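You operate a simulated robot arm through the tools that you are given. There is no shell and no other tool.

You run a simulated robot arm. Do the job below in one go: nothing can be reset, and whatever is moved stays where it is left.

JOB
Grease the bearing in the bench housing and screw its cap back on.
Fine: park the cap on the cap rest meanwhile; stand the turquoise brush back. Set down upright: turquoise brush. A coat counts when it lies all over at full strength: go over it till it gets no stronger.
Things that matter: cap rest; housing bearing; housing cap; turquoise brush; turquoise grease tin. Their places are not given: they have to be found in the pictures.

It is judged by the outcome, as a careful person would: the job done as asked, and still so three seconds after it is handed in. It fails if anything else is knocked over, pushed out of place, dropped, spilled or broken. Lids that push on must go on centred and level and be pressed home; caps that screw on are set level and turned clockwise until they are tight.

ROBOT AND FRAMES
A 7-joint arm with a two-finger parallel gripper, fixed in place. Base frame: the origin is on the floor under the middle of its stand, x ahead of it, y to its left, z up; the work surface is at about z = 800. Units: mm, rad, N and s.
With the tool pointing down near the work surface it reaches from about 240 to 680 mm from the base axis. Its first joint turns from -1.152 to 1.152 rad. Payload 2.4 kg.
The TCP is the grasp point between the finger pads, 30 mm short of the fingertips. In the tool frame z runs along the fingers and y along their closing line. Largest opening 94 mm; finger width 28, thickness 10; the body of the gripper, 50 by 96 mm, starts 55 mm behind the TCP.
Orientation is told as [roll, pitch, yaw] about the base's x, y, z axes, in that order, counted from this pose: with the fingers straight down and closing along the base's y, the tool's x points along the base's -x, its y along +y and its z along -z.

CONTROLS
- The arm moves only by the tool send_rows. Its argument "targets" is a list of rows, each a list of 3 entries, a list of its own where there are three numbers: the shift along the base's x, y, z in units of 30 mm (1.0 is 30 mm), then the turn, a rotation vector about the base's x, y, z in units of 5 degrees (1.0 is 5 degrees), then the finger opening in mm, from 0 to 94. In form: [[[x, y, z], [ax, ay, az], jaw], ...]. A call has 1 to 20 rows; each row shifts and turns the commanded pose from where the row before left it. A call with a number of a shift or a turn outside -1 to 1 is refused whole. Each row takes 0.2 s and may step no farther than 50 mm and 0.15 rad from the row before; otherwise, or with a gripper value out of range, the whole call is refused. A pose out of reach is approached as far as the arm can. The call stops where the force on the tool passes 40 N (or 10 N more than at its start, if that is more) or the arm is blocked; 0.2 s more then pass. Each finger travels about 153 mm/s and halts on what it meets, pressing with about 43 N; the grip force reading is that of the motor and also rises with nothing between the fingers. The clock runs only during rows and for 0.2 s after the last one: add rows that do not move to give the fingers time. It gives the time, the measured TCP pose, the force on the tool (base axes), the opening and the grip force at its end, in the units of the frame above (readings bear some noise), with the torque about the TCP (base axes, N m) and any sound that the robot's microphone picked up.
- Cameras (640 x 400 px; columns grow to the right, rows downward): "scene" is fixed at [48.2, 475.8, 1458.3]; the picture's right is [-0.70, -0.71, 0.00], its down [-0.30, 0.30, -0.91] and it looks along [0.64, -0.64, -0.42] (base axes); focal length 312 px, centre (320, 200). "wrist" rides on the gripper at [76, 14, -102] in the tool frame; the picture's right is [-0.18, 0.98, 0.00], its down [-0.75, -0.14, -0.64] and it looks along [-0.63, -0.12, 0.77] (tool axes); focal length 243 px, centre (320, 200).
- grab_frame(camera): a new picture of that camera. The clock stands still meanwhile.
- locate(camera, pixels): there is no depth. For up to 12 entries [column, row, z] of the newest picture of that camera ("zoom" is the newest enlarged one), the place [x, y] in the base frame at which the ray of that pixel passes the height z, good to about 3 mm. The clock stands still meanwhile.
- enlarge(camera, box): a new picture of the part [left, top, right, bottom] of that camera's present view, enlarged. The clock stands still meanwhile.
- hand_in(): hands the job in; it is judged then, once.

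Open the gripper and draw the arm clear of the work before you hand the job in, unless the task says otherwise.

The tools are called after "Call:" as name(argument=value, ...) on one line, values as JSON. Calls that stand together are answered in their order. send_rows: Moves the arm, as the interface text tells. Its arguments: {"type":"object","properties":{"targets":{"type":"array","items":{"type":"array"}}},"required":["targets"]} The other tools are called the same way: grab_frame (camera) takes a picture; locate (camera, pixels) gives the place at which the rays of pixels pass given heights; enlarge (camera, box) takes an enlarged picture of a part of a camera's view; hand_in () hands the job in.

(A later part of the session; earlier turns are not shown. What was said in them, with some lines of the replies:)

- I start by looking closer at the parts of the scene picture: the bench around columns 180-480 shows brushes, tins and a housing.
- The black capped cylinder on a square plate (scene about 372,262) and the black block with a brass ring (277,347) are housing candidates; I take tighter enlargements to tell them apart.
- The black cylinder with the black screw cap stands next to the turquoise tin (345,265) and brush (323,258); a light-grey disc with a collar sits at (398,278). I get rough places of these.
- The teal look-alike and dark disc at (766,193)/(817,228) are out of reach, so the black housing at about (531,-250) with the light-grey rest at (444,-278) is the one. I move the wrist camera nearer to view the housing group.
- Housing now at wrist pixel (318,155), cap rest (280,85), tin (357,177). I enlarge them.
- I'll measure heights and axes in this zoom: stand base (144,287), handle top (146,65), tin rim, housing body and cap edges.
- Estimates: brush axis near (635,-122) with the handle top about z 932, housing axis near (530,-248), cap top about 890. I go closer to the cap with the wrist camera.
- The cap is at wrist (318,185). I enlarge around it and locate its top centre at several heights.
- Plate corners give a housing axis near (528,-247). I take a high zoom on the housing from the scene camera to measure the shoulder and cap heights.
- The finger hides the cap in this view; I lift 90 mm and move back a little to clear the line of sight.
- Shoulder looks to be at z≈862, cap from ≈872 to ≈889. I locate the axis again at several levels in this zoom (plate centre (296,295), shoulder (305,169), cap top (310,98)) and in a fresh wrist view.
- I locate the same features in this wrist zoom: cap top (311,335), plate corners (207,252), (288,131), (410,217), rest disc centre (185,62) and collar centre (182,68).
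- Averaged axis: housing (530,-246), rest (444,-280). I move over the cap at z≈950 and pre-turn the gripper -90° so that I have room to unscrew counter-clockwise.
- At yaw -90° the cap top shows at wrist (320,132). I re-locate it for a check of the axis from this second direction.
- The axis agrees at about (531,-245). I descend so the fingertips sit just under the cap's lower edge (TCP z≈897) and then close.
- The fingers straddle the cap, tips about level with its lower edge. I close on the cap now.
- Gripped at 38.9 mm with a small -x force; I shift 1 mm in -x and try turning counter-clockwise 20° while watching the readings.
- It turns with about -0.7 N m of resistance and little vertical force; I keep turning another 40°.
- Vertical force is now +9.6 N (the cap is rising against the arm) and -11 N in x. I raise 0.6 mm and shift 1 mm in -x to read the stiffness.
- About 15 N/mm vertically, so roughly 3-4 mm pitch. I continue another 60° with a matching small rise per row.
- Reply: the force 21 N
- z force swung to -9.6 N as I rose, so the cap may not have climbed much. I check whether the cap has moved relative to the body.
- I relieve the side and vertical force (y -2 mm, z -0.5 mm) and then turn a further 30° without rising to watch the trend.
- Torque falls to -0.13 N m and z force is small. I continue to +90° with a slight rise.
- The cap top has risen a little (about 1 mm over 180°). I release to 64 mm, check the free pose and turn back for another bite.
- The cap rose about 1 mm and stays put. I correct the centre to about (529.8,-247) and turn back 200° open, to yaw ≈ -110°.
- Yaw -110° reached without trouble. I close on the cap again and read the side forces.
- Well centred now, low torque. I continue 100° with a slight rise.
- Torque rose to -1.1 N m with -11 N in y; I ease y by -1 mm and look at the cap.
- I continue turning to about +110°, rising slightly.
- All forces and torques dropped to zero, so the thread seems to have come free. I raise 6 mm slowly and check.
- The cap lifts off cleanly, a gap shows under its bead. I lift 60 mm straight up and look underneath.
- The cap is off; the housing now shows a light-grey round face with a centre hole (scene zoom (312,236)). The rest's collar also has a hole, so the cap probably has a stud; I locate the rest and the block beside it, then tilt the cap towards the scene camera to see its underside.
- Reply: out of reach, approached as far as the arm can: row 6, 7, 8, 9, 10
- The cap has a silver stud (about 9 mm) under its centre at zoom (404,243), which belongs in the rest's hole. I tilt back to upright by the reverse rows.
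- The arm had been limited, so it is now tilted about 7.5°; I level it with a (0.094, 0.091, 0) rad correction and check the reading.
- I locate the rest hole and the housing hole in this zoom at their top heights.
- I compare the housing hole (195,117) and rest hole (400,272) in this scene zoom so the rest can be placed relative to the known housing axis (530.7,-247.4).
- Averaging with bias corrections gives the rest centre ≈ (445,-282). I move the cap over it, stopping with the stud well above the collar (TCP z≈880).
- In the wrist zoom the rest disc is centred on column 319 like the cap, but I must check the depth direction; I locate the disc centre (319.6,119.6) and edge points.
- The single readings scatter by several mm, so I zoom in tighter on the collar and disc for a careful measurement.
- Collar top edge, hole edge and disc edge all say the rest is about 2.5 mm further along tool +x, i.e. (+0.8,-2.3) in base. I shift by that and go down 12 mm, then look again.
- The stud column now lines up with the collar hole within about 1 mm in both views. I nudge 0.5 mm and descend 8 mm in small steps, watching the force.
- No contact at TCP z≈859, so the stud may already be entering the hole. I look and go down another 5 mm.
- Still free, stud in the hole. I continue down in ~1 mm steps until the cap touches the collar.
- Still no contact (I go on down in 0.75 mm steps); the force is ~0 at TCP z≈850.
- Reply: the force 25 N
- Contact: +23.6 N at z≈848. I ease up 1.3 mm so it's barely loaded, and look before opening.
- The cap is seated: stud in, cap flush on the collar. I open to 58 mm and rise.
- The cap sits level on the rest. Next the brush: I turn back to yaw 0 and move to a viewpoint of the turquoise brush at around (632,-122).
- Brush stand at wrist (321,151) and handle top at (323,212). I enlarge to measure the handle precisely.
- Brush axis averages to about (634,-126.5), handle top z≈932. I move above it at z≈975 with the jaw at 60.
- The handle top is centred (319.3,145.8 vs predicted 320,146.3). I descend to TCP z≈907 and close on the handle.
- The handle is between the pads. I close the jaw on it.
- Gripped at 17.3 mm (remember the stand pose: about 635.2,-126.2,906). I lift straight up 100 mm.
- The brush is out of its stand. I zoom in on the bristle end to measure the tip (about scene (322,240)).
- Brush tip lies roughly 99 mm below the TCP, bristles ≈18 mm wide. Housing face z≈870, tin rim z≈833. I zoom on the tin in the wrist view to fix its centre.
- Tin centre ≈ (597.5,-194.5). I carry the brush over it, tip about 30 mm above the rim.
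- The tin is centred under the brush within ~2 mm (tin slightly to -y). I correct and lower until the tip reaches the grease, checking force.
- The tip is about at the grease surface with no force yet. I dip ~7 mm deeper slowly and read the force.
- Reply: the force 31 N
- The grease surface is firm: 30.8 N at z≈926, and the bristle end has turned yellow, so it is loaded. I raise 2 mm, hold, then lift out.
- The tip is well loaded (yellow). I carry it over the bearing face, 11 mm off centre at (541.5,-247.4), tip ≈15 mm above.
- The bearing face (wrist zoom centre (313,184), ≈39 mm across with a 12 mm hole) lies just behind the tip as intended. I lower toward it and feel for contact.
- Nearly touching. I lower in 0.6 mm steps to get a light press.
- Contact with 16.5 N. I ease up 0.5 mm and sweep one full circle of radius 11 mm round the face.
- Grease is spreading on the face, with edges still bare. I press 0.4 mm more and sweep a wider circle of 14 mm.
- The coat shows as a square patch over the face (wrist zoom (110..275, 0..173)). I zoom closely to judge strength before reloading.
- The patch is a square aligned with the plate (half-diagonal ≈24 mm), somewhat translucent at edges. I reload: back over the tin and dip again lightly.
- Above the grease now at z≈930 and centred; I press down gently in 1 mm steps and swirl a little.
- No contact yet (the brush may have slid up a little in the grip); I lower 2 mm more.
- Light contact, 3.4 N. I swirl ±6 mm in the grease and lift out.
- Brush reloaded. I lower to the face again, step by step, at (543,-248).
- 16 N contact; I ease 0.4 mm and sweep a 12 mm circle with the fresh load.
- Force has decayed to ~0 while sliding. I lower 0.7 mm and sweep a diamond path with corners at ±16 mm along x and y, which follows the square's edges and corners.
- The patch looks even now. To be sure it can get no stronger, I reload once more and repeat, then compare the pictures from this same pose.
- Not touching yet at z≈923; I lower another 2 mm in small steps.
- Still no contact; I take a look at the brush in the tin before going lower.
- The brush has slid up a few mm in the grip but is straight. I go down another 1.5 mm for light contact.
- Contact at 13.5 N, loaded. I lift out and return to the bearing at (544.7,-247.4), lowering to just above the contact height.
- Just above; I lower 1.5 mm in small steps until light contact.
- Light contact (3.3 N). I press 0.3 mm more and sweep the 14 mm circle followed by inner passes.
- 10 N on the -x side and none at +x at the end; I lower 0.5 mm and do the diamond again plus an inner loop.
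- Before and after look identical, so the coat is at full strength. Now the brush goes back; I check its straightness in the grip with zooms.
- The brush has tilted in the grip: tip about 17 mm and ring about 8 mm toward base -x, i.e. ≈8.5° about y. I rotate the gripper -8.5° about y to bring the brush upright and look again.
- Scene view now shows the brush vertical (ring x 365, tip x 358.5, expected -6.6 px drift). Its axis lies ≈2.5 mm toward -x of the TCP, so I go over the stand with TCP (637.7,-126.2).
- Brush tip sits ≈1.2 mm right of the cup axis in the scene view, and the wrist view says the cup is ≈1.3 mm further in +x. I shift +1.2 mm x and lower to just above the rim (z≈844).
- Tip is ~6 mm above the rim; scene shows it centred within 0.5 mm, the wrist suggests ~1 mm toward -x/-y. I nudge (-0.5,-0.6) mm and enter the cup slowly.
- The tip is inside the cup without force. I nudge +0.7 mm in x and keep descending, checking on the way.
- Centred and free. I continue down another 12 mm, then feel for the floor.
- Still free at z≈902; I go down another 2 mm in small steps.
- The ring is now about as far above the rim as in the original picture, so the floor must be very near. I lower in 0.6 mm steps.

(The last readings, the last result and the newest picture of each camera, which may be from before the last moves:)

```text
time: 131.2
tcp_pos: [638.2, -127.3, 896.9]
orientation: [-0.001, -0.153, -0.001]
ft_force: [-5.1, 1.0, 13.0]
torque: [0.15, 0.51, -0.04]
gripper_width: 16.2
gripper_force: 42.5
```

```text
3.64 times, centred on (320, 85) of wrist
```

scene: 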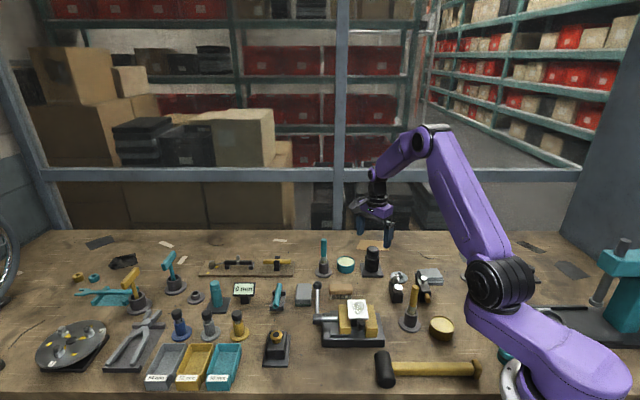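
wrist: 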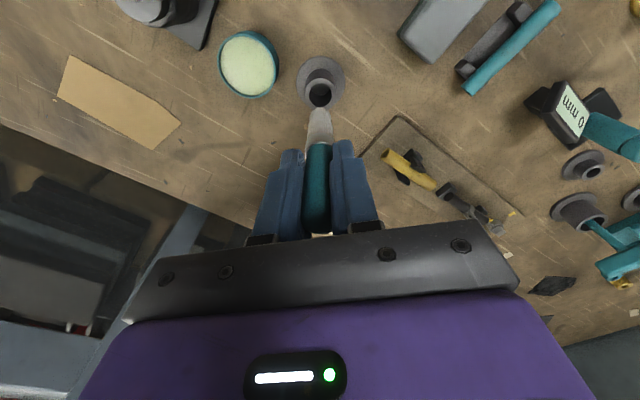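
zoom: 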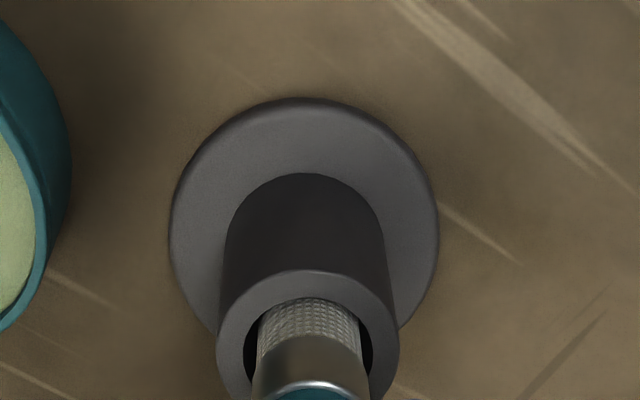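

Floor contact, 13 N. I relax 0.6 mm, then open slowly to release the brush.

Call:
send_rows(targets=[[[0, 0, 0.02], [0, 0, 0], 5], [[0, 0, 0], [0, 0, 0], 24], [[0, 0, 0], [0, 0, 0], 40], [[0, 0, 0], [0, 0, 0], 60], [[0, 0, 0], [0, 0, 0], 60]])

Call:
enlarge(camera="scene", box=[300, 225, 350, 275])

Call:
grab_frame(camera="wrist")

```text
time: 132.4
tcp_pos: [639.6, -126.9, 899.0]
orientation: [-0.002, -0.15, 0.0]
ft_force: [0.0, 0.6, 0.6]
torque: [0.0, 0.05, 0.04]
gripper_width: 59.8
gripper_force: 0.0
```

```text
8.00 times, centred on (325, 250) of scene
```

zoom: 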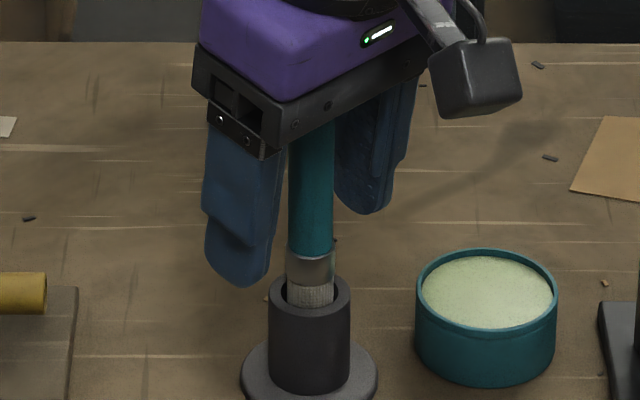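

```text
taken
```

wrist: 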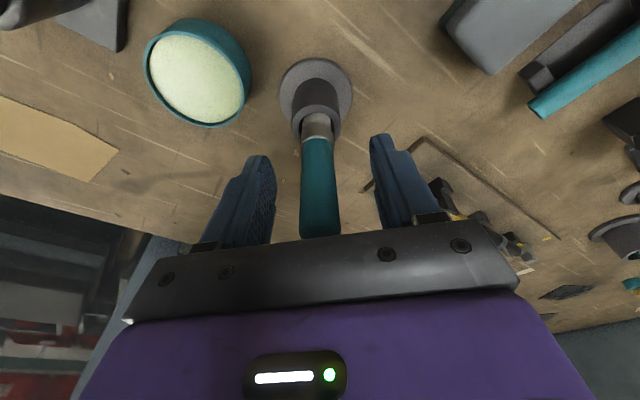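

The brush stands upright in its holder and the fingers are clear. I rise straight up 100 mm and then level the gripper.

Call:
send_rows(targets=[[[0, 0, 0.4], [0, 0, 0], 60], [[0, 0, 0.8], [0, 0, 0], 60], [[0, 0, 1], [0, 0, 0], 60], [[0, 0, 1], [0, 0, 0], 60], [[0, 0, 0.3], [0, 0.86, 0], 60], [[0, 0, 0], [0, 0.86, 0], 60], [[0, 0, 0], [0, 0, 0], 60]])

Call:
enlarge(camera="scene", box=[300, 225, 400, 285])

Call:
grab_frame(camera="wrist")

```text
time: 134.0
tcp_pos: [639.2, -126.6, 1004.2]
orientation: [0.0, 0.001, -0.001]
ft_force: [0.3, -0.4, 0.5]
torque: [0.0, -0.01, -0.04]
gripper_width: 60.2
gripper_force: 0.1
```

```text
6.40 times, centred on (350, 255) of scene
```

zoom: 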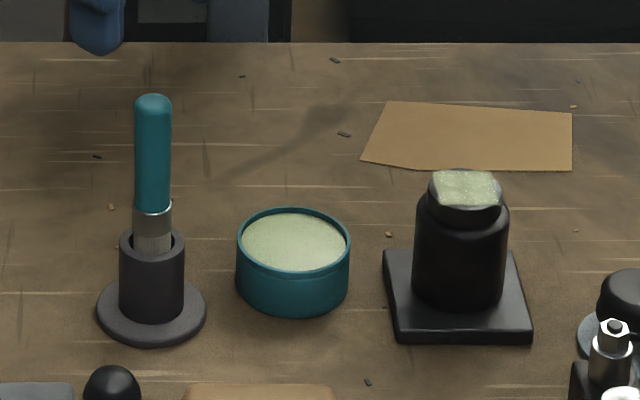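

```text
taken
```

wrist: 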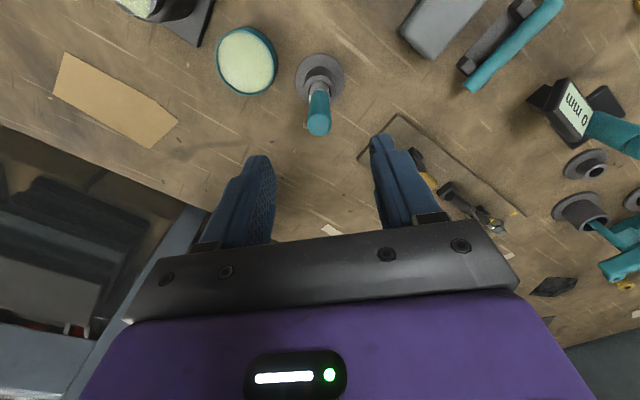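

Brush stands upright as before. On the way to the cap I stop for a close look at the grease coat from behind the housing.

Call:
send_rows(targets=[[[-0.9, -0.497, 0], [0, 0, 0], 60], [[-0.9, -0.497, 0], [0, 0, 0], 60], [[-0.9, -0.497, -0.1], [0, 0, 0], 60], [[-0.9, -0.497, -0.2], [0, 0, 0], 60], [[-0.9, -0.497, -0.2], [0, 0, 0], 60], [[-0.9, -0.497, -0.2], [0, 0, 0], 60], [[-0.9, -0.497, -0.2], [0, 0, 0], 60], [[0, 0, 0], [0, 0, 0], 60]])

Call:
grab_frame(camera="wrist")

Call:
enlarge(camera="wrist", box=[280, 130, 360, 210])

```text
time: 135.8
tcp_pos: [449.6, -230.3, 975.9]
orientation: [-0.002, 0.0, 0.0]
ft_force: [0.6, -0.6, -0.1]
torque: [-0.01, -0.02, 0.01]
gripper_width: 60.0
gripper_force: 0.1
```

```text
taken
```

wrist: 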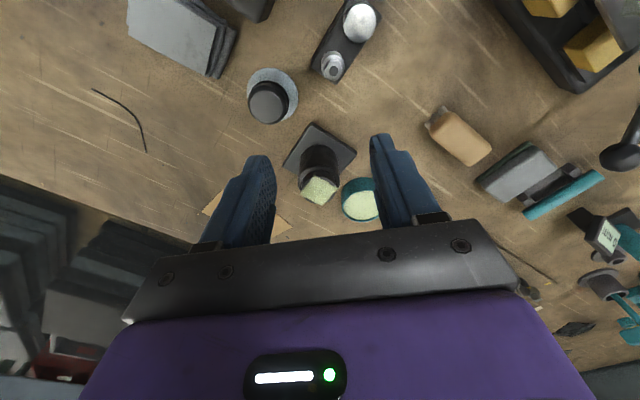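

```text
5.00 times, centred on (320, 170) of wrist
```

zoom: 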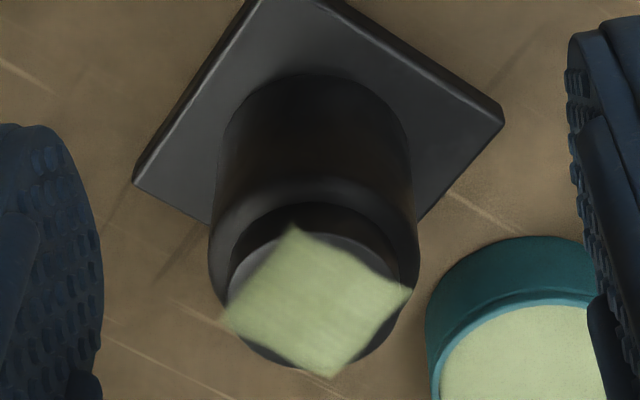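

The coat is even and opaque (the hole no longer shows through). Now I fetch the cap: turn to yaw +110° above the rest, same grip as when I left it.

Call:
send_rows(targets=[[[-0.007, -0.0875, 0], [0, 0, 1], 60], [[-0.007, -0.0875, 0], [0, 0, 1], 60], [[-0.007, -0.0875, 0], [0, 0, 1], 60], [[-0.007, -0.0875, 0], [0, 0, 1], 60], [[-0.007, -0.0875, 0], [0, 0, 1], 60], [[-0.007, -0.0875, 0], [0, 0, 1], 60], [[-0.007, -0.0875, 0], [0, 0, 1], 60], [[-0.007, -0.0875, 0], [0, 0, 1], 60], [[-0.007, -0.0875, 0], [0, 0, 1], 60], [[-0.007, -0.0875, 0], [0, 0, 1], 60], [[-0.007, -0.0875, 0], [0, 0, 1], 60], [[-0.007, -0.0875, 0], [0, 0, 1], 60], [[-0.007, -0.0875, 0], [0, 0, 1], 60], [[-0.007, -0.0875, 0], [0, 0, 1], 60], [[-0.007, -0.0875, 0], [0, 0, 1], 60], [[-0.007, -0.0875, 0], [0, 0, 1], 60], [[-0.007, -0.0875, 0], [0, 0, 1], 60], [[-0.007, -0.0875, 0], [0, 0, 1], 60], [[-0.007, -0.0875, 0], [0, 0, 1], 60], [[-0.007, -0.0875, 0], [0, 0, 1], 60]])

Call:
send_rows(targets=[[[0, 0, -0.5], [0, 0, 1], 60], [[0, 0, -0.5], [0, 0, 1], 60], [[0, 0, -0.5], [0, 0, 0], 60], [[0, 0, 0], [0, 0, 0], 60]])

Call:
grab_frame(camera="wrist")

Call:
enlarge(camera="wrist", box=[250, 60, 390, 180])

```text
time: 140.0
tcp_pos: [446.7, -283.6, 975.7]
orientation: [-0.002, -0.001, 1.748]
ft_force: [0.2, -0.1, -0.4]
torque: [-0.02, 0.01, 0.01]
gripper_width: 59.9
gripper_force: 0.0
```

```text
time: 141.0
tcp_pos: [445.6, -283.3, 932.3]
orientation: [-0.002, 0.0, 1.923]
ft_force: [-0.6, 0.9, 0.6]
torque: [0.01, 0.0, 0.01]
gripper_width: 60.0
gripper_force: 0.0
```

```text
taken
```

wrist: 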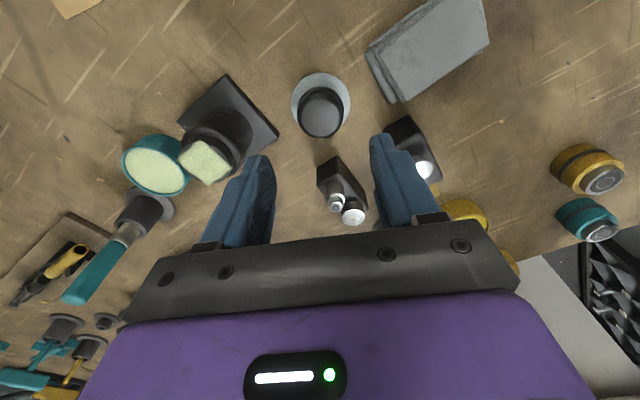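

```text
3.33 times, centred on (320, 120) of wrist
```

zoom: 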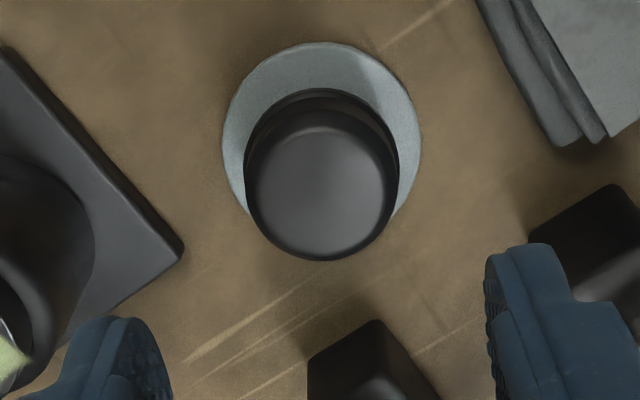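

The cap is centred under the gripper (column ≈321). I descend to the earlier release height (TCP z≈848.5).

Call:
send_rows(targets=[[[0, 0, -0.8], [0, 0, 0], 60], [[0, 0, -0.8], [0, 0, 0], 60], [[0, 0, -0.7], [0, 0, 0], 60], [[0, 0, -0.45], [0, 0, 0], 60], [[0, 0, 0], [0, 0, 0], 60]])

Call:
enlarge(camera="scene", box=[378, 245, 423, 290])

Call:
enlarge(camera="wrist", box=[250, 80, 390, 200])

```text
time: 142.2
tcp_pos: [445.6, -284.1, 848.3]
orientation: [-0.001, -0.001, 1.921]
ft_force: [-0.8, -0.2, -0.1]
torque: [0.0, 0.0, -0.03]
gripper_width: 60.0
gripper_force: 0.1
```

```text
8.89 times, centred on (400, 268) of scene
```

zoom: 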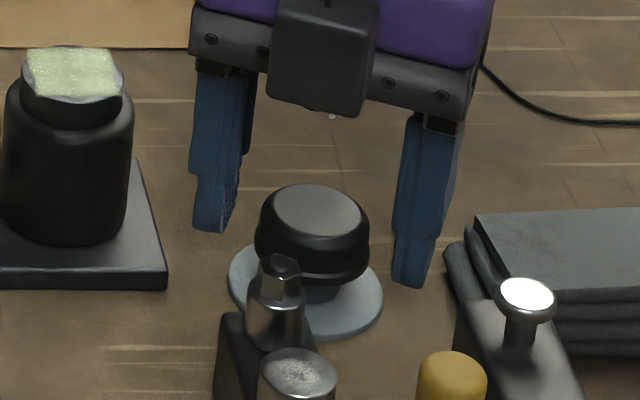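

```text
3.33 times, centred on (320, 140) of wrist
```

zoom: 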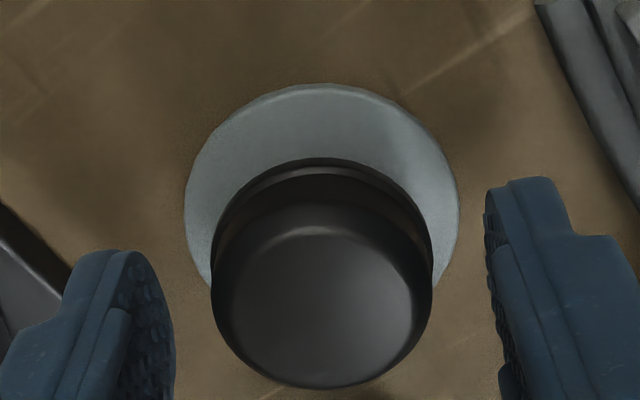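

Good alignment. I go 2 mm lower for more pad contact and close on the cap.

Call:
send_rows(targets=[[[0, 0, -0.067], [0, 0, 0], 60], [[0, 0, 0], [0, 0, 0], 45], [[0, 0, 0], [0, 0, 0], 20], [[0, 0, 0], [0, 0, 0], 20], [[0, 0, 0], [0, 0, 0], 20]])

```text
time: 143.4
tcp_pos: [445.4, -284.1, 847.1]
orientation: [-0.001, -0.001, 1.92]
ft_force: [0.4, -0.2, 1.2]
torque: [0.0, -0.01, 0.02]
gripper_width: 38.2
gripper_force: 42.7
```

Gripped (38.2 mm). I lift the cap straight up and carry it over the housing axis at (531,-247.8).

Call:
send_rows(targets=[[[0, 0, 0.3], [0, 0, 0], 20], [[0, 0, 0.5], [0, 0, 0], 20], [[0, 0, 0.95], [0, 0, 0], 20], [[0, 0, 0.95], [0, 0, 0], 20], [[0, 0, 0.95], [0, 0, 0], 20], [[0.948, 0.399, 0], [0, 0, 0], 20], [[0.948, 0.399, 0], [0, 0, 0], 20], [[0.948, 0.399, 0], [0, 0, 0], 20], [[0, 0, 0], [0, 0, 0], 20]])

Call:
enlarge(camera="scene", box=[344, 215, 404, 280])

Call:
enlarge(camera="wrist", box=[260, 60, 380, 180])

```text
time: 145.4
tcp_pos: [530.5, -248.7, 956.7]
orientation: [-0.002, 0.0, 1.918]
ft_force: [0.7, 0.2, -0.8]
torque: [-0.01, -0.01, 0.01]
gripper_width: 38.2
gripper_force: 42.8
```

```text
6.15 times, centred on (374, 248) of scene
```

zoom: 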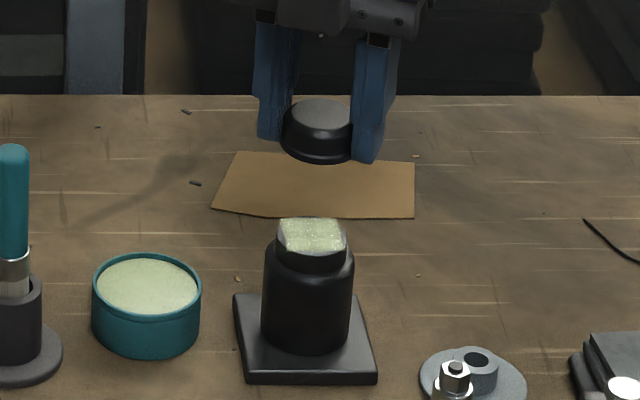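

```text
3.33 times, centred on (320, 120) of wrist
```

zoom: 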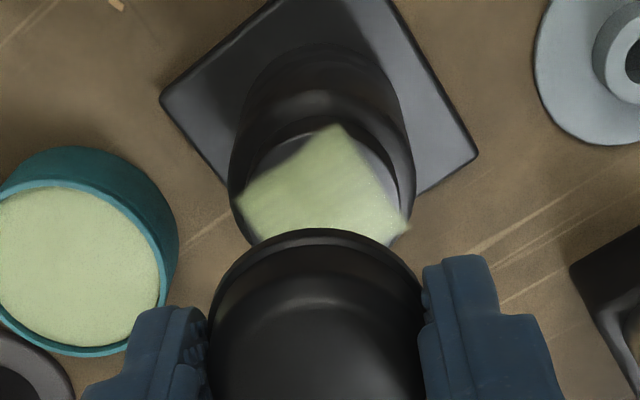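

Aligned in both views (scene expects x 311.8, sees 312). I lower to just above stud entry, then feel downward.

Call:
send_rows(targets=[[[0, 0, -0.6], [0, 0, 0], 20], [[0, 0, -0.5], [0, 0, 0], 20], [[0, 0, -0.2], [0, 0, 0], 20], [[0, 0, 0], [0, 0, 0], 20]])

Call:
send_rows(targets=[[[0, 0, -0.04], [0, 0, 0], 20], [[0, 0, -0.04], [0, 0, 0], 20], [[0, 0, -0.04], [0, 0, 0], 20], [[0, 0, -0.04], [0, 0, 0], 20], [[0, 0, 0], [0, 0, 0], 20]])

Call:
enlarge(camera="scene", box=[354, 230, 394, 272])

```text
time: 146.4
tcp_pos: [530.1, -247.9, 917.6]
orientation: [-0.003, 0.0, 1.921]
ft_force: [0.2, -1.0, -0.4]
torque: [0.01, 0.0, 0.02]
gripper_width: 37.9
gripper_force: 43.3
```

```text
time: 147.6
tcp_pos: [531.4, -247.4, 912.2]
orientation: [-0.002, 0.0, 1.92]
ft_force: [0.1, 0.9, -0.1]
torque: [-0.02, 0.0, 0.02]
gripper_width: 38.0
gripper_force: 43.2
```

```text
9.52 times, centred on (374, 251) of scene
```

zoom: 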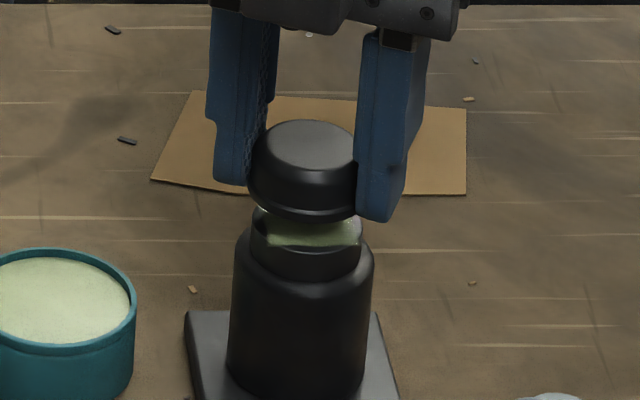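

No contact at z≈912, stud should be entering. I continue in 1 mm steps.

Call:
send_rows(targets=[[[0, 0, -0.035], [0, 0, 0], 20], [[0, 0, -0.035], [0, 0, 0], 20], [[0, 0, -0.035], [0, 0, 0], 20], [[0, 0, -0.035], [0, 0, 0], 20], [[0, 0, 0], [0, 0, 0], 20]])

```text
time: 148.8
tcp_pos: [530.2, -247.1, 907.7]
orientation: [-0.003, 0.001, 1.92]
ft_force: [0.3, 0.2, -0.3]
torque: [0.02, 0.0, 0.02]
gripper_width: 38.5
gripper_force: 42.5
```

Call:
send_rows(targets=[[[0, 0, -0.03], [0, 0, 0], 20], [[0, 0, -0.03], [0, 0, 0], 20], [[0, 0, -0.03], [0, 0, 0], 20], [[0, 0, 0], [0, 0, 0], 20]])

Call:
enlarge(camera="scene", box=[354, 238, 394, 280])

```text
time: 149.8
tcp_pos: [531.5, -248.5, 905.3]
orientation: [-0.001, 0.0, 1.92]
ft_force: [0.6, -0.3, -0.6]
torque: [-0.02, -0.02, 0.02]
gripper_width: 38.3
gripper_force: 43.3
```

```text
9.52 times, centred on (374, 259) of scene
```

zoom: 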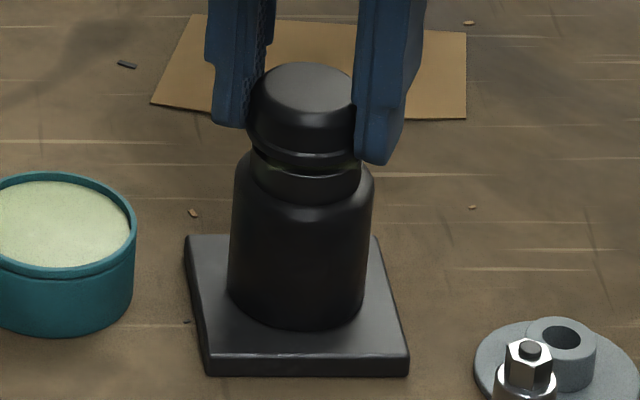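

The cap is about 4 mm above seat, no force: the stud is in the hole. I continue down until contact.

Call:
send_rows(targets=[[[0, 0, -0.03], [0, 0, 0], 20], [[0, 0, -0.03], [0, 0, 0], 20], [[0, 0, -0.03], [0, 0, 0], 20], [[0, 0, 0], [0, 0, 0], 20]])

```text
time: 150.8
tcp_pos: [530.3, -247.1, 902.4]
orientation: [0.001, -0.002, 1.92]
ft_force: [-8.2, 3.1, 2.5]
torque: [-0.04, 0.17, 0.01]
gripper_width: 38.2
gripper_force: 42.6
```

A little side force (-8 N in x): the stud is being guided. I shift (-0.7,+0.3) mm and begin turning clockwise 20° to engage the thread.

Call:
send_rows(targets=[[[-0.024, 0.01, 0], [0, 0, 0], 20], [[0, 0, 0], [0, 0, -1], 20], [[0, 0, 0], [0, 0, -1], 20], [[0, 0, 0], [0, 0, -1], 20], [[0, 0, 0], [0, 0, -1], 20], [[0, 0, 0], [0, 0, 0], 20]])

Call:
enlarge(camera="scene", box=[354, 238, 394, 280])

```text
time: 152.2
tcp_pos: [530.7, -248.4, 903.2]
orientation: [-0.002, 0.0, 1.571]
ft_force: [-6.1, 0.9, -1.9]
torque: [0.03, 0.21, 0.0]
gripper_width: 38.0
gripper_force: 42.5
```

```text
9.52 times, centred on (374, 259) of scene
```

zoom: 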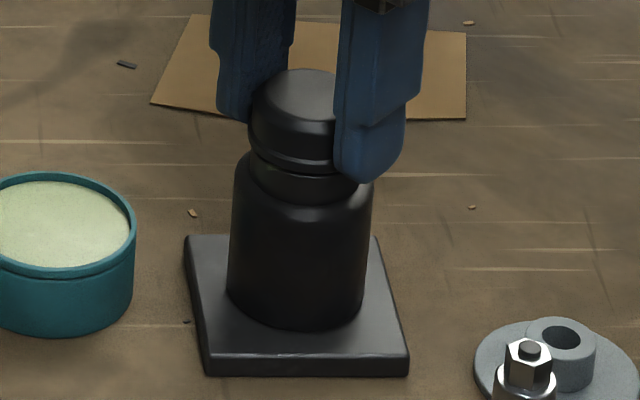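

Low torque so far, cap ≈1.5 mm above seat. I turn another 60° clockwise, shifting 0.5 mm in -x and lowering gently.

Call:
send_rows(targets=[[[-0.015, 0, -0.003], [0, 0, -1], 20], [[0, 0, -0.003], [0, 0, -1], 20], [[0, 0, -0.003], [0, 0, -1], 20], [[0, 0, -0.003], [0, 0, -1], 20], [[0, 0, -0.003], [0, 0, -1], 20], [[0, 0, -0.003], [0, 0, -1], 20], [[0, 0, -0.003], [0, 0, -1], 20], [[0, 0, -0.003], [0, 0, -1], 20], [[0, 0, -0.003], [0, 0, -1], 20], [[0, 0, -0.003], [0, 0, -1], 20], [[0, 0, -0.003], [0, 0, -1], 20], [[0, 0, -0.003], [0, 0, -1], 20]])

Call:
enlarge(camera="scene", box=[354, 238, 394, 280])

```text
time: 154.8
tcp_pos: [531.3, -247.2, 901.8]
orientation: [-0.003, -0.003, 0.522]
ft_force: [4.1, -3.8, 7.3]
torque: [0.02, 0.13, 0.14]
gripper_width: 38.4
gripper_force: 42.9
```

```text
9.52 times, centred on (374, 259) of scene
```

zoom: 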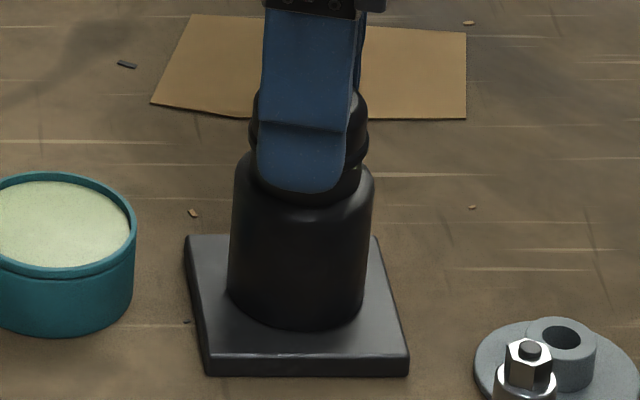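

Slight upward force 7 N with small torque. I keep turning another 80° without lowering.

Call:
send_rows(targets=[[[0, 0, 0], [0, 0, -1], 20], [[0, 0, 0], [0, 0, -1], 20], [[0, 0, 0], [0, 0, -1], 20], [[0, 0, 0], [0, 0, -1], 20], [[0, 0, 0], [0, 0, -1], 20], [[0, 0, 0], [0, 0, -1], 20], [[0, 0, 0], [0, 0, -1], 20], [[0, 0, 0], [0, 0, -1], 20], [[0, 0, 0], [0, 0, -1], 20], [[0, 0, 0], [0, 0, -1], 20], [[0, 0, 0], [0, 0, -1], 20], [[0, 0, 0], [0, 0, -1], 20], [[0, 0, 0], [0, 0, -1], 20], [[0, 0, 0], [0, 0, -1], 20], [[0, 0, 0], [0, 0, -1], 20], [[0, 0, 0], [0, 0, -1], 20]])

```text
time: 158.2
tcp_pos: [529.0, -246.2, 901.2]
orientation: [-0.001, 0.002, -0.874]
ft_force: [-4.3, -1.8, -0.7]
torque: [0.04, 0.12, 0.02]
gripper_width: 38.3
gripper_force: 43.1
```

No resistance yet; I turn on to about -110°.

Call:
send_rows(targets=[[[0, 0, -0.003], [0, 0, -1], 20], [[0, 0, -0.003], [0, 0, -1], 20], [[0, 0, -0.003], [0, 0, -1], 20], [[0, 0, -0.003], [0, 0, -1], 20], [[0, 0, -0.003], [0, 0, -1], 20], [[0, 0, -0.003], [0, 0, -1], 20], [[0, 0, 0], [0, 0, -1], 20], [[0, 0, 0], [0, 0, -1], 20], [[0, 0, 0], [0, 0, -1], 20], [[0, 0, 0], [0, 0, -1], 20], [[0, 0, 0], [0, 0, -1], 20], [[0, 0, 0], [0, 0, -1], 20], [[0, 0, 0], [0, 0, 0], 20]])

Call:
enlarge(camera="scene", box=[354, 238, 394, 280])

Call:
enlarge(camera="wrist", box=[260, 90, 380, 200])

```text
time: 161.0
tcp_pos: [532.6, -246.1, 901.6]
orientation: [-0.001, -0.001, -1.923]
ft_force: [4.2, 2.4, -0.1]
torque: [0.07, -0.16, 0.0]
gripper_width: 38.0
gripper_force: 43.1
```

```text
9.52 times, centred on (374, 259) of scene
```

zoom: 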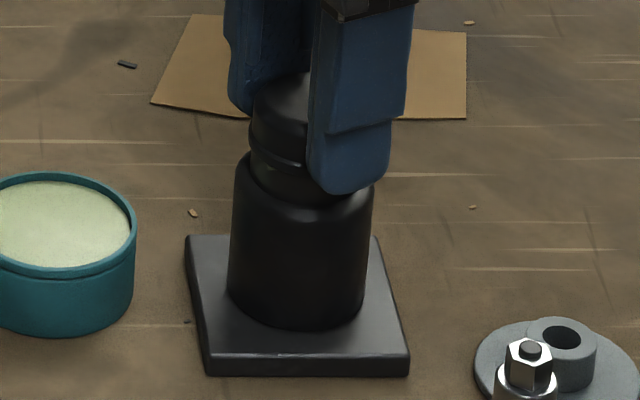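

```text
3.64 times, centred on (320, 145) of wrist
```

zoom: 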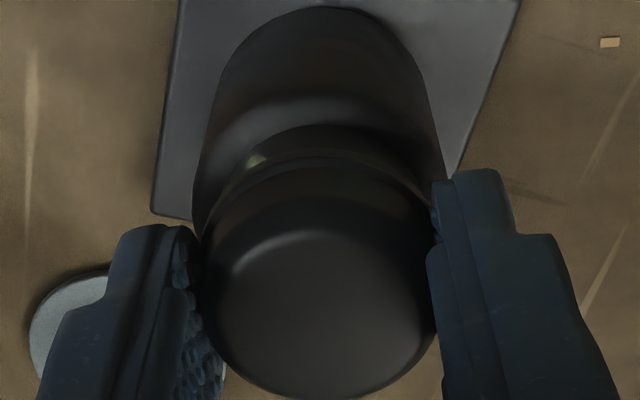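

220° done with hardly any torque; the cap is near its seat. I release, turn back 220° and take another bite.

Call:
send_rows(targets=[[[0, 0, 0], [0, 0, 0], 64], [[0, 0, 0], [0, 0, 0], 64], [[0, 0, 0], [0, 0, 0], 64]])

Call:
enlarge(camera="scene", box=[354, 238, 394, 280])

Call:
enlarge(camera="wrist", box=[260, 90, 380, 200])

```text
time: 161.8
tcp_pos: [529.3, -247.6, 901.8]
orientation: [-0.001, 0.0, -1.92]
ft_force: [-0.6, -0.4, 0.5]
torque: [0.02, -0.02, -0.02]
gripper_width: 64.0
gripper_force: 0.0
```

```text
9.52 times, centred on (374, 259) of scene
```

zoom: 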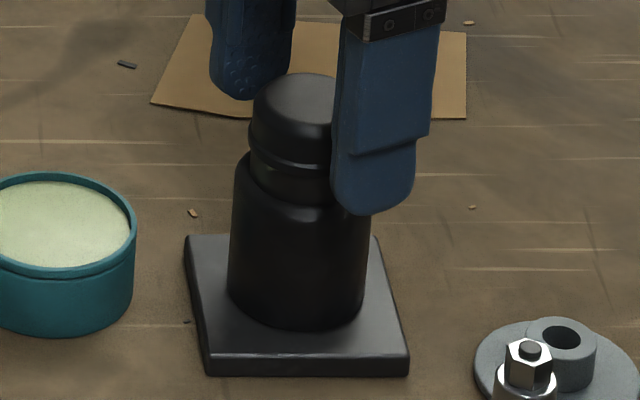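

```text
3.64 times, centred on (320, 145) of wrist
```

zoom: 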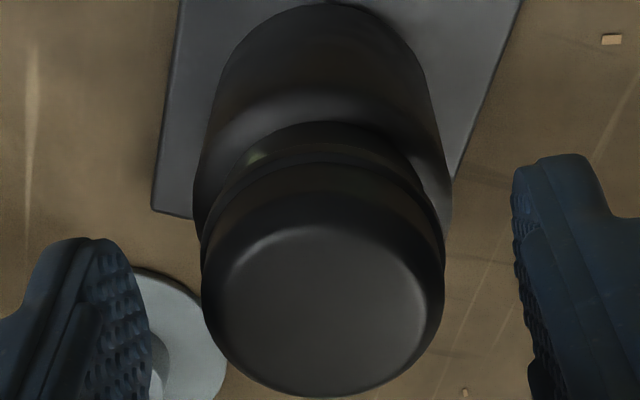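

The cap is level and nearly seated (top y≈72 vs 73 originally). I turn back 220° open.

Call:
send_rows(targets=[[[0.017, 0.007, 0], [0, 0, 1], 64], [[0, 0, 0], [0, 0, 1], 64], [[0, 0, 0], [0, 0, 1], 64], [[0, 0, 0], [0, 0, 1], 64], [[0, 0, 0], [0, 0, 1], 64], [[0, 0, 0], [0, 0, 1], 64], [[0, 0, 0], [0, 0, 1], 64], [[0, 0, 0], [0, 0, 1], 64], [[0, 0, 0], [0, 0, 1], 64], [[0, 0, 0], [0, 0, 1], 64], [[0, 0, 0], [0, 0, 1], 64], [[0, 0, 0], [0, 0, 1], 64], [[0, 0, 0], [0, 0, 1], 64], [[0, 0, 0], [0, 0, 1], 64], [[0, 0, 0], [0, 0, 1], 64], [[0, 0, 0], [0, 0, 1], 64], [[0, 0, 0], [0, 0, 1], 64], [[0, 0, 0], [0, 0, 1], 64], [[0, 0, 0], [0, 0, 1], 64], [[0, 0, 0], [0, 0, 1], 64]])

Call:
send_rows(targets=[[[0, 0, 0], [0, 0, 1], 64], [[0, 0, 0], [0, 0, 1], 64], [[0, 0, 0], [0, 0, 1], 64], [[0, 0, 0], [0, 0, 1], 64], [[0, 0, 0], [0, 0, 1], 64], [[0, 0, 0], [0, 0, 1], 64], [[0, 0, 0], [0, 0, 1], 64], [[0, 0, 0], [0, 0, 1], 64], [[0, 0, 0], [0, 0, 1], 64], [[0, 0, 0], [0, 0, 1], 64], [[0, 0, 0], [0, 0, 1], 64], [[0, 0, 0], [0, 0, 1], 64], [[0, 0, 0], [0, 0, 1], 64], [[0, 0, 0], [0, 0, 1], 64], [[0, 0, 0], [0, 0, 1], 64], [[0, 0, 0], [0, 0, 1], 64], [[0, 0, 0], [0, 0, 1], 64], [[0, 0, 0], [0, 0, 1], 64], [[0, 0, 0], [0, 0, 1], 64], [[0, 0, 0], [0, 0, 1], 64]])

Call:
send_rows(targets=[[[0, 0, 0], [0, 0, 1], 64], [[0, 0, 0], [0, 0, 1], 64], [[0, 0, 0], [0, 0, 1], 64], [[0, 0, 0], [0, 0, 1], 64], [[0, 0, -0.05], [0, 0, 0], 64], [[0, 0, 0], [0, 0, 0], 20], [[0, 0, 0], [0, 0, 0], 20], [[0, 0, 0], [0, 0, 0], 20]])

```text
time: 166.0
tcp_pos: [529.7, -246.6, 900.0]
orientation: [-0.001, 0.001, -0.174]
ft_force: [-0.2, -0.2, -0.4]
torque: [0.03, 0.01, -0.05]
gripper_width: 63.9
gripper_force: 0.0
```

```text
time: 170.2
tcp_pos: [531.7, -247.4, 900.7]
orientation: [-0.003, 0.001, 1.572]
ft_force: [-0.4, -0.6, 0.2]
torque: [0.0, -0.01, -0.02]
gripper_width: 64.1
gripper_force: 0.0
```

```text
time: 172.0
tcp_pos: [531.2, -247.3, 898.9]
orientation: [-0.004, -0.001, 1.922]
ft_force: [-2.4, -0.9, 2.3]
torque: [0.29, 0.14, 0.68]
gripper_width: 40.2
gripper_force: 43.3
```

Gripped again; now I turn clockwise, 40° first, watching the torque.

Call:
send_rows(targets=[[[0, 0, 0], [0, 0, -1], 20], [[0, 0, 0], [0, 0, -1], 20], [[0, 0, 0], [0, 0, -1], 20], [[0, 0, 0], [0, 0, -1], 20], [[0, 0, 0], [0, 0, -1], 20], [[0, 0, 0], [0, 0, -1], 20], [[0, 0, 0], [0, 0, -1], 20], [[0, 0, 0], [0, 0, -1], 20]])

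```text
time: 173.8
tcp_pos: [530.5, -247.6, 900.3]
orientation: [-0.002, 0.0, 1.221]
ft_force: [-4.0, -4.6, -0.1]
torque: [-0.06, 0.1, 0.02]
gripper_width: 38.1
gripper_force: 43.0
```

Call:
send_rows(targets=[[[0, 0, 0], [0, 0, -1], 20], [[0, 0, 0], [0, 0, -1], 20], [[0, 0, 0], [0, 0, -1], 20], [[0, 0, 0], [0, 0, -1], 20], [[0, 0, 0], [0, 0, -1], 20], [[0, 0, 0], [0, 0, -1], 20], [[0, 0, 0], [0, 0, -1], 20], [[0, 0, 0], [0, 0, -1], 20], [[0, 0, 0], [0, 0, -1], 20], [[0, 0, 0], [0, 0, -1], 20], [[0, 0, 0], [0, 0, -1], 20], [[0, 0, 0], [0, 0, -1], 20]])

Call:
send_rows(targets=[[[0, 0, 0], [0, 0, -1], 20], [[0, 0, 0], [0, 0, -1], 20], [[0, 0, 0], [0, 0, -1], 20], [[0, 0, 0], [0, 0, -1], 20], [[0, 0, 0], [0, 0, -1], 20], [[0, 0, 0], [0, 0, -1], 20], [[0, 0, 0], [0, 0, -1], 20], [[0, 0, 0], [0, 0, -1], 20], [[0, 0, 0], [0, 0, -1], 20], [[0, 0, 0], [0, 0, -1], 20], [[0, 0, 0], [0, 0, -1], 20], [[0, 0, 0], [0, 0, -1], 20]])

Call:
enlarge(camera="scene", box=[354, 238, 394, 280])

```text
time: 176.4
tcp_pos: [530.5, -247.1, 900.1]
orientation: [-0.001, -0.001, 0.175]
ft_force: [4.4, -5.4, 1.1]
torque: [-0.11, -0.08, 1.07]
gripper_width: 38.8
gripper_force: 43.0
```

```text
time: 179.0
tcp_pos: [530.6, -246.9, 898.8]
orientation: [-0.003, 0.001, -0.876]
ft_force: [-3.2, -7.3, 0.2]
torque: [-0.14, 0.04, 1.08]
gripper_width: 38.4
gripper_force: 42.7
```

```text
9.52 times, centred on (374, 259) of scene
```

zoom: 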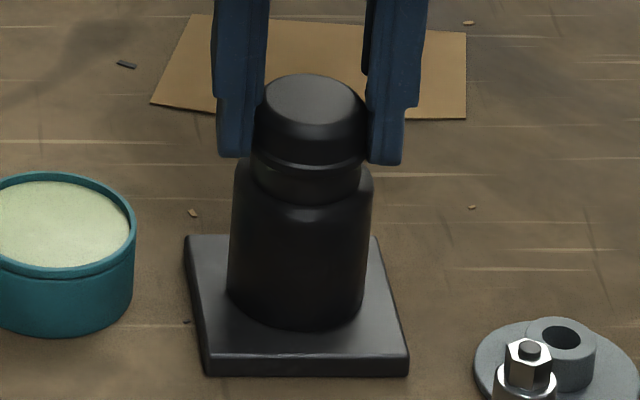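

Torque has risen to a steady +1.08 N m and the cap top is at the original height (y≈73), so it looks tight with the pads slipping. I verify by releasing, turning back 60° and re-tightening.

Call:
send_rows(targets=[[[0, 0, 0], [0, 0, 0], 64], [[0, 0, 0], [0, 0, 0], 64], [[0, 0, 0], [0, 0, 1], 64], [[0, 0, 0], [0, 0, 1], 64], [[0, 0, 0], [0, 0, 1], 64], [[0, 0, 0], [0, 0, 1], 64], [[0, 0, 0], [0, 0, 1], 64], [[0, 0, 0], [0, 0, 1], 64], [[0, 0, 0], [0, 0, 1], 64], [[0, 0, 0], [0, 0, 1], 64], [[0, 0, 0], [0, 0, 1], 64], [[0, 0, 0], [0, 0, 1], 64], [[0, 0, 0], [0, 0, 1], 64], [[0, 0, 0], [0, 0, 1], 64], [[0, 0, 0], [0, 0, 0], 20], [[0, 0, 0], [0, 0, 0], 20], [[0, 0, 0], [0, 0, 0], 20]])

Call:
send_rows(targets=[[[0, 0, 0], [0, 0, -1], 20], [[0, 0, 0], [0, 0, -1], 20]])

Call:
send_rows(targets=[[[0, 0, 0], [0, 0, -1], 20], [[0, 0, 0], [0, 0, -1], 20]])

Call:
send_rows(targets=[[[0, 0, 0], [0, 0, -1], 20], [[0, 0, 0], [0, 0, -1], 20], [[0, 0, 0], [0, 0, -1], 20], [[0, 0, 0], [0, 0, -1], 20]])

```text
time: 182.6
tcp_pos: [531.0, -247.0, 900.7]
orientation: [-0.001, 0.001, 0.175]
ft_force: [0.9, -3.9, -0.5]
torque: [-0.07, -0.04, 0.09]
gripper_width: 38.5
gripper_force: 43.1
```

```text
time: 183.2
tcp_pos: [530.8, -248.2, 899.0]
orientation: [-0.004, -0.001, -0.003]
ft_force: [2.5, -6.2, -0.2]
torque: [-0.17, -0.16, 0.88]
gripper_width: 38.8
gripper_force: 42.6
```

```text
time: 183.8
tcp_pos: [530.1, -246.6, 899.0]
orientation: [-0.001, 0.0, -0.175]
ft_force: [1.8, -7.5, 2.4]
torque: [-0.11, -0.2, 1.19]
gripper_width: 40.0
gripper_force: 45.2
```

```text
time: 184.8
tcp_pos: [531.5, -248.0, 899.3]
orientation: [-0.002, 0.0, -0.526]
ft_force: [-0.9, -8.5, 3.9]
torque: [-0.22, 0.07, 0.73]
gripper_width: 39.1
gripper_force: 43.1
```

Torque climbs at once to 0.9-1.2 N m within 10-20° and then the pads slip: the cap is tight. I release, rise clear and compare with the original picture.

Call:
send_rows(targets=[[[0, 0, 0], [0, 0, -1], 20], [[0, 0, 0], [0, 0, -1], 20], [[0, 0, 0], [0, 0, -1], 20], [[0, 0, 0], [0, 0, -1], 20], [[0, 0, 0], [0, 0, 0], 20]])

Call:
send_rows(targets=[[[0, 0, 0], [0, 0, 0], 50], [[0, 0, 0], [0, 0, 0], 80], [[0, 0, 0], [0, 0, 0], 80], [[0, 0, 0.4], [0, 0, 0], 80], [[0, 0, 0.8], [0, 0, 0], 80], [[0, 0, 1], [0, 0, 0], 80], [[0, 0, 1], [0, 0, 0], 80], [[-0.6, 0, 1], [0, 0, 0], 80], [[-0.8, 0, 0.6], [0, 0, 0], 80], [[-0.8, 0, 0], [0, 0, 0], 80], [[0, 0, 0], [0, 0, 0], 80]])

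Call:
enlarge(camera="scene", box=[354, 238, 394, 280])

Call:
grab_frame(camera="wrist")

Call:
grab_frame(camera="scene")

```text
time: 186.0
tcp_pos: [529.3, -246.2, 899.6]
orientation: [-0.002, 0.003, -0.875]
ft_force: [-3.6, -6.9, -1.1]
torque: [-0.1, 0.14, 0.99]
gripper_width: 38.5
gripper_force: 42.6
```

```text
time: 188.4
tcp_pos: [464.6, -247.1, 1043.1]
orientation: [-0.002, 0.0, -0.872]
ft_force: [0.0, 0.3, -1.4]
torque: [-0.01, 0.0, -0.02]
gripper_width: 80.0
gripper_force: 0.1
```

```text
9.52 times, centred on (374, 259) of scene
```

zoom: 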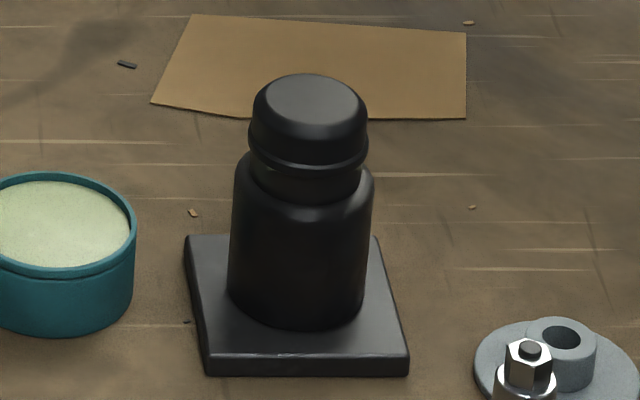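

```text
taken
```

wrist: 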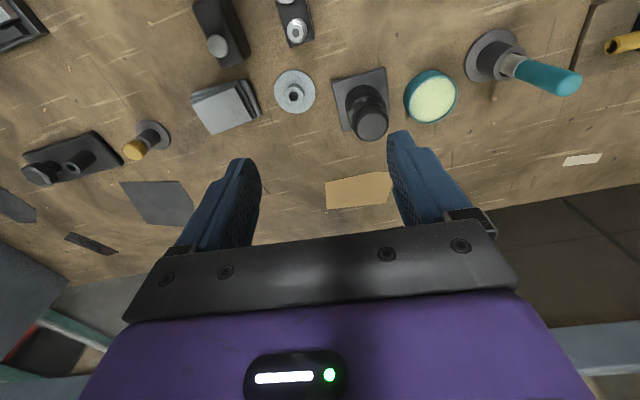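

```text
taken
```

scene: 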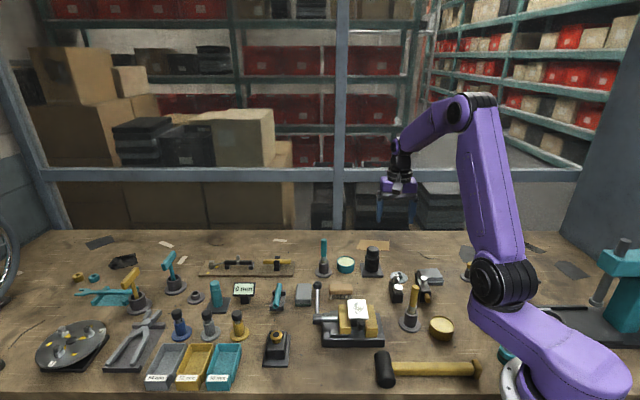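

The cap sits exactly as in the first picture (top edge y≈73, bead level), the brush stands upright, the plate has not moved, and the gripper is open and well clear. I hand the job in.

Call:
hand_in()

```text
The job is handed in.
```

The bearing in the bench housing is greased, its cap is screwed back on tight, and the job is handed in. I have not seen the judge's result.

- **Cap:** I unscrewed it, parked it on the cap rest with its stud in the hole, and later screwed it back on. I turned it clockwise until the torque jumped to about 1.1 N m and the finger pads slipped. It stands level and at the same height as in the first picture.
- **Grease:** I coated the bearing face with the turquoise brush, reloading twice from the turquoise tin. The coat looked the same before and after the last pass, and it hid the centre hole completely. The coat was only judged from pictures, which showed it as a square patch over the round face.
- **Brush:** It is back upright in its stand. It slid about 5 mm and tilted about 9° in the grip during greasing, so I tilted the gripper to set it in straight.
- **Everything else:** The last pictures show nothing knocked over or moved. The gripper is open and the arm is clear of the bench.
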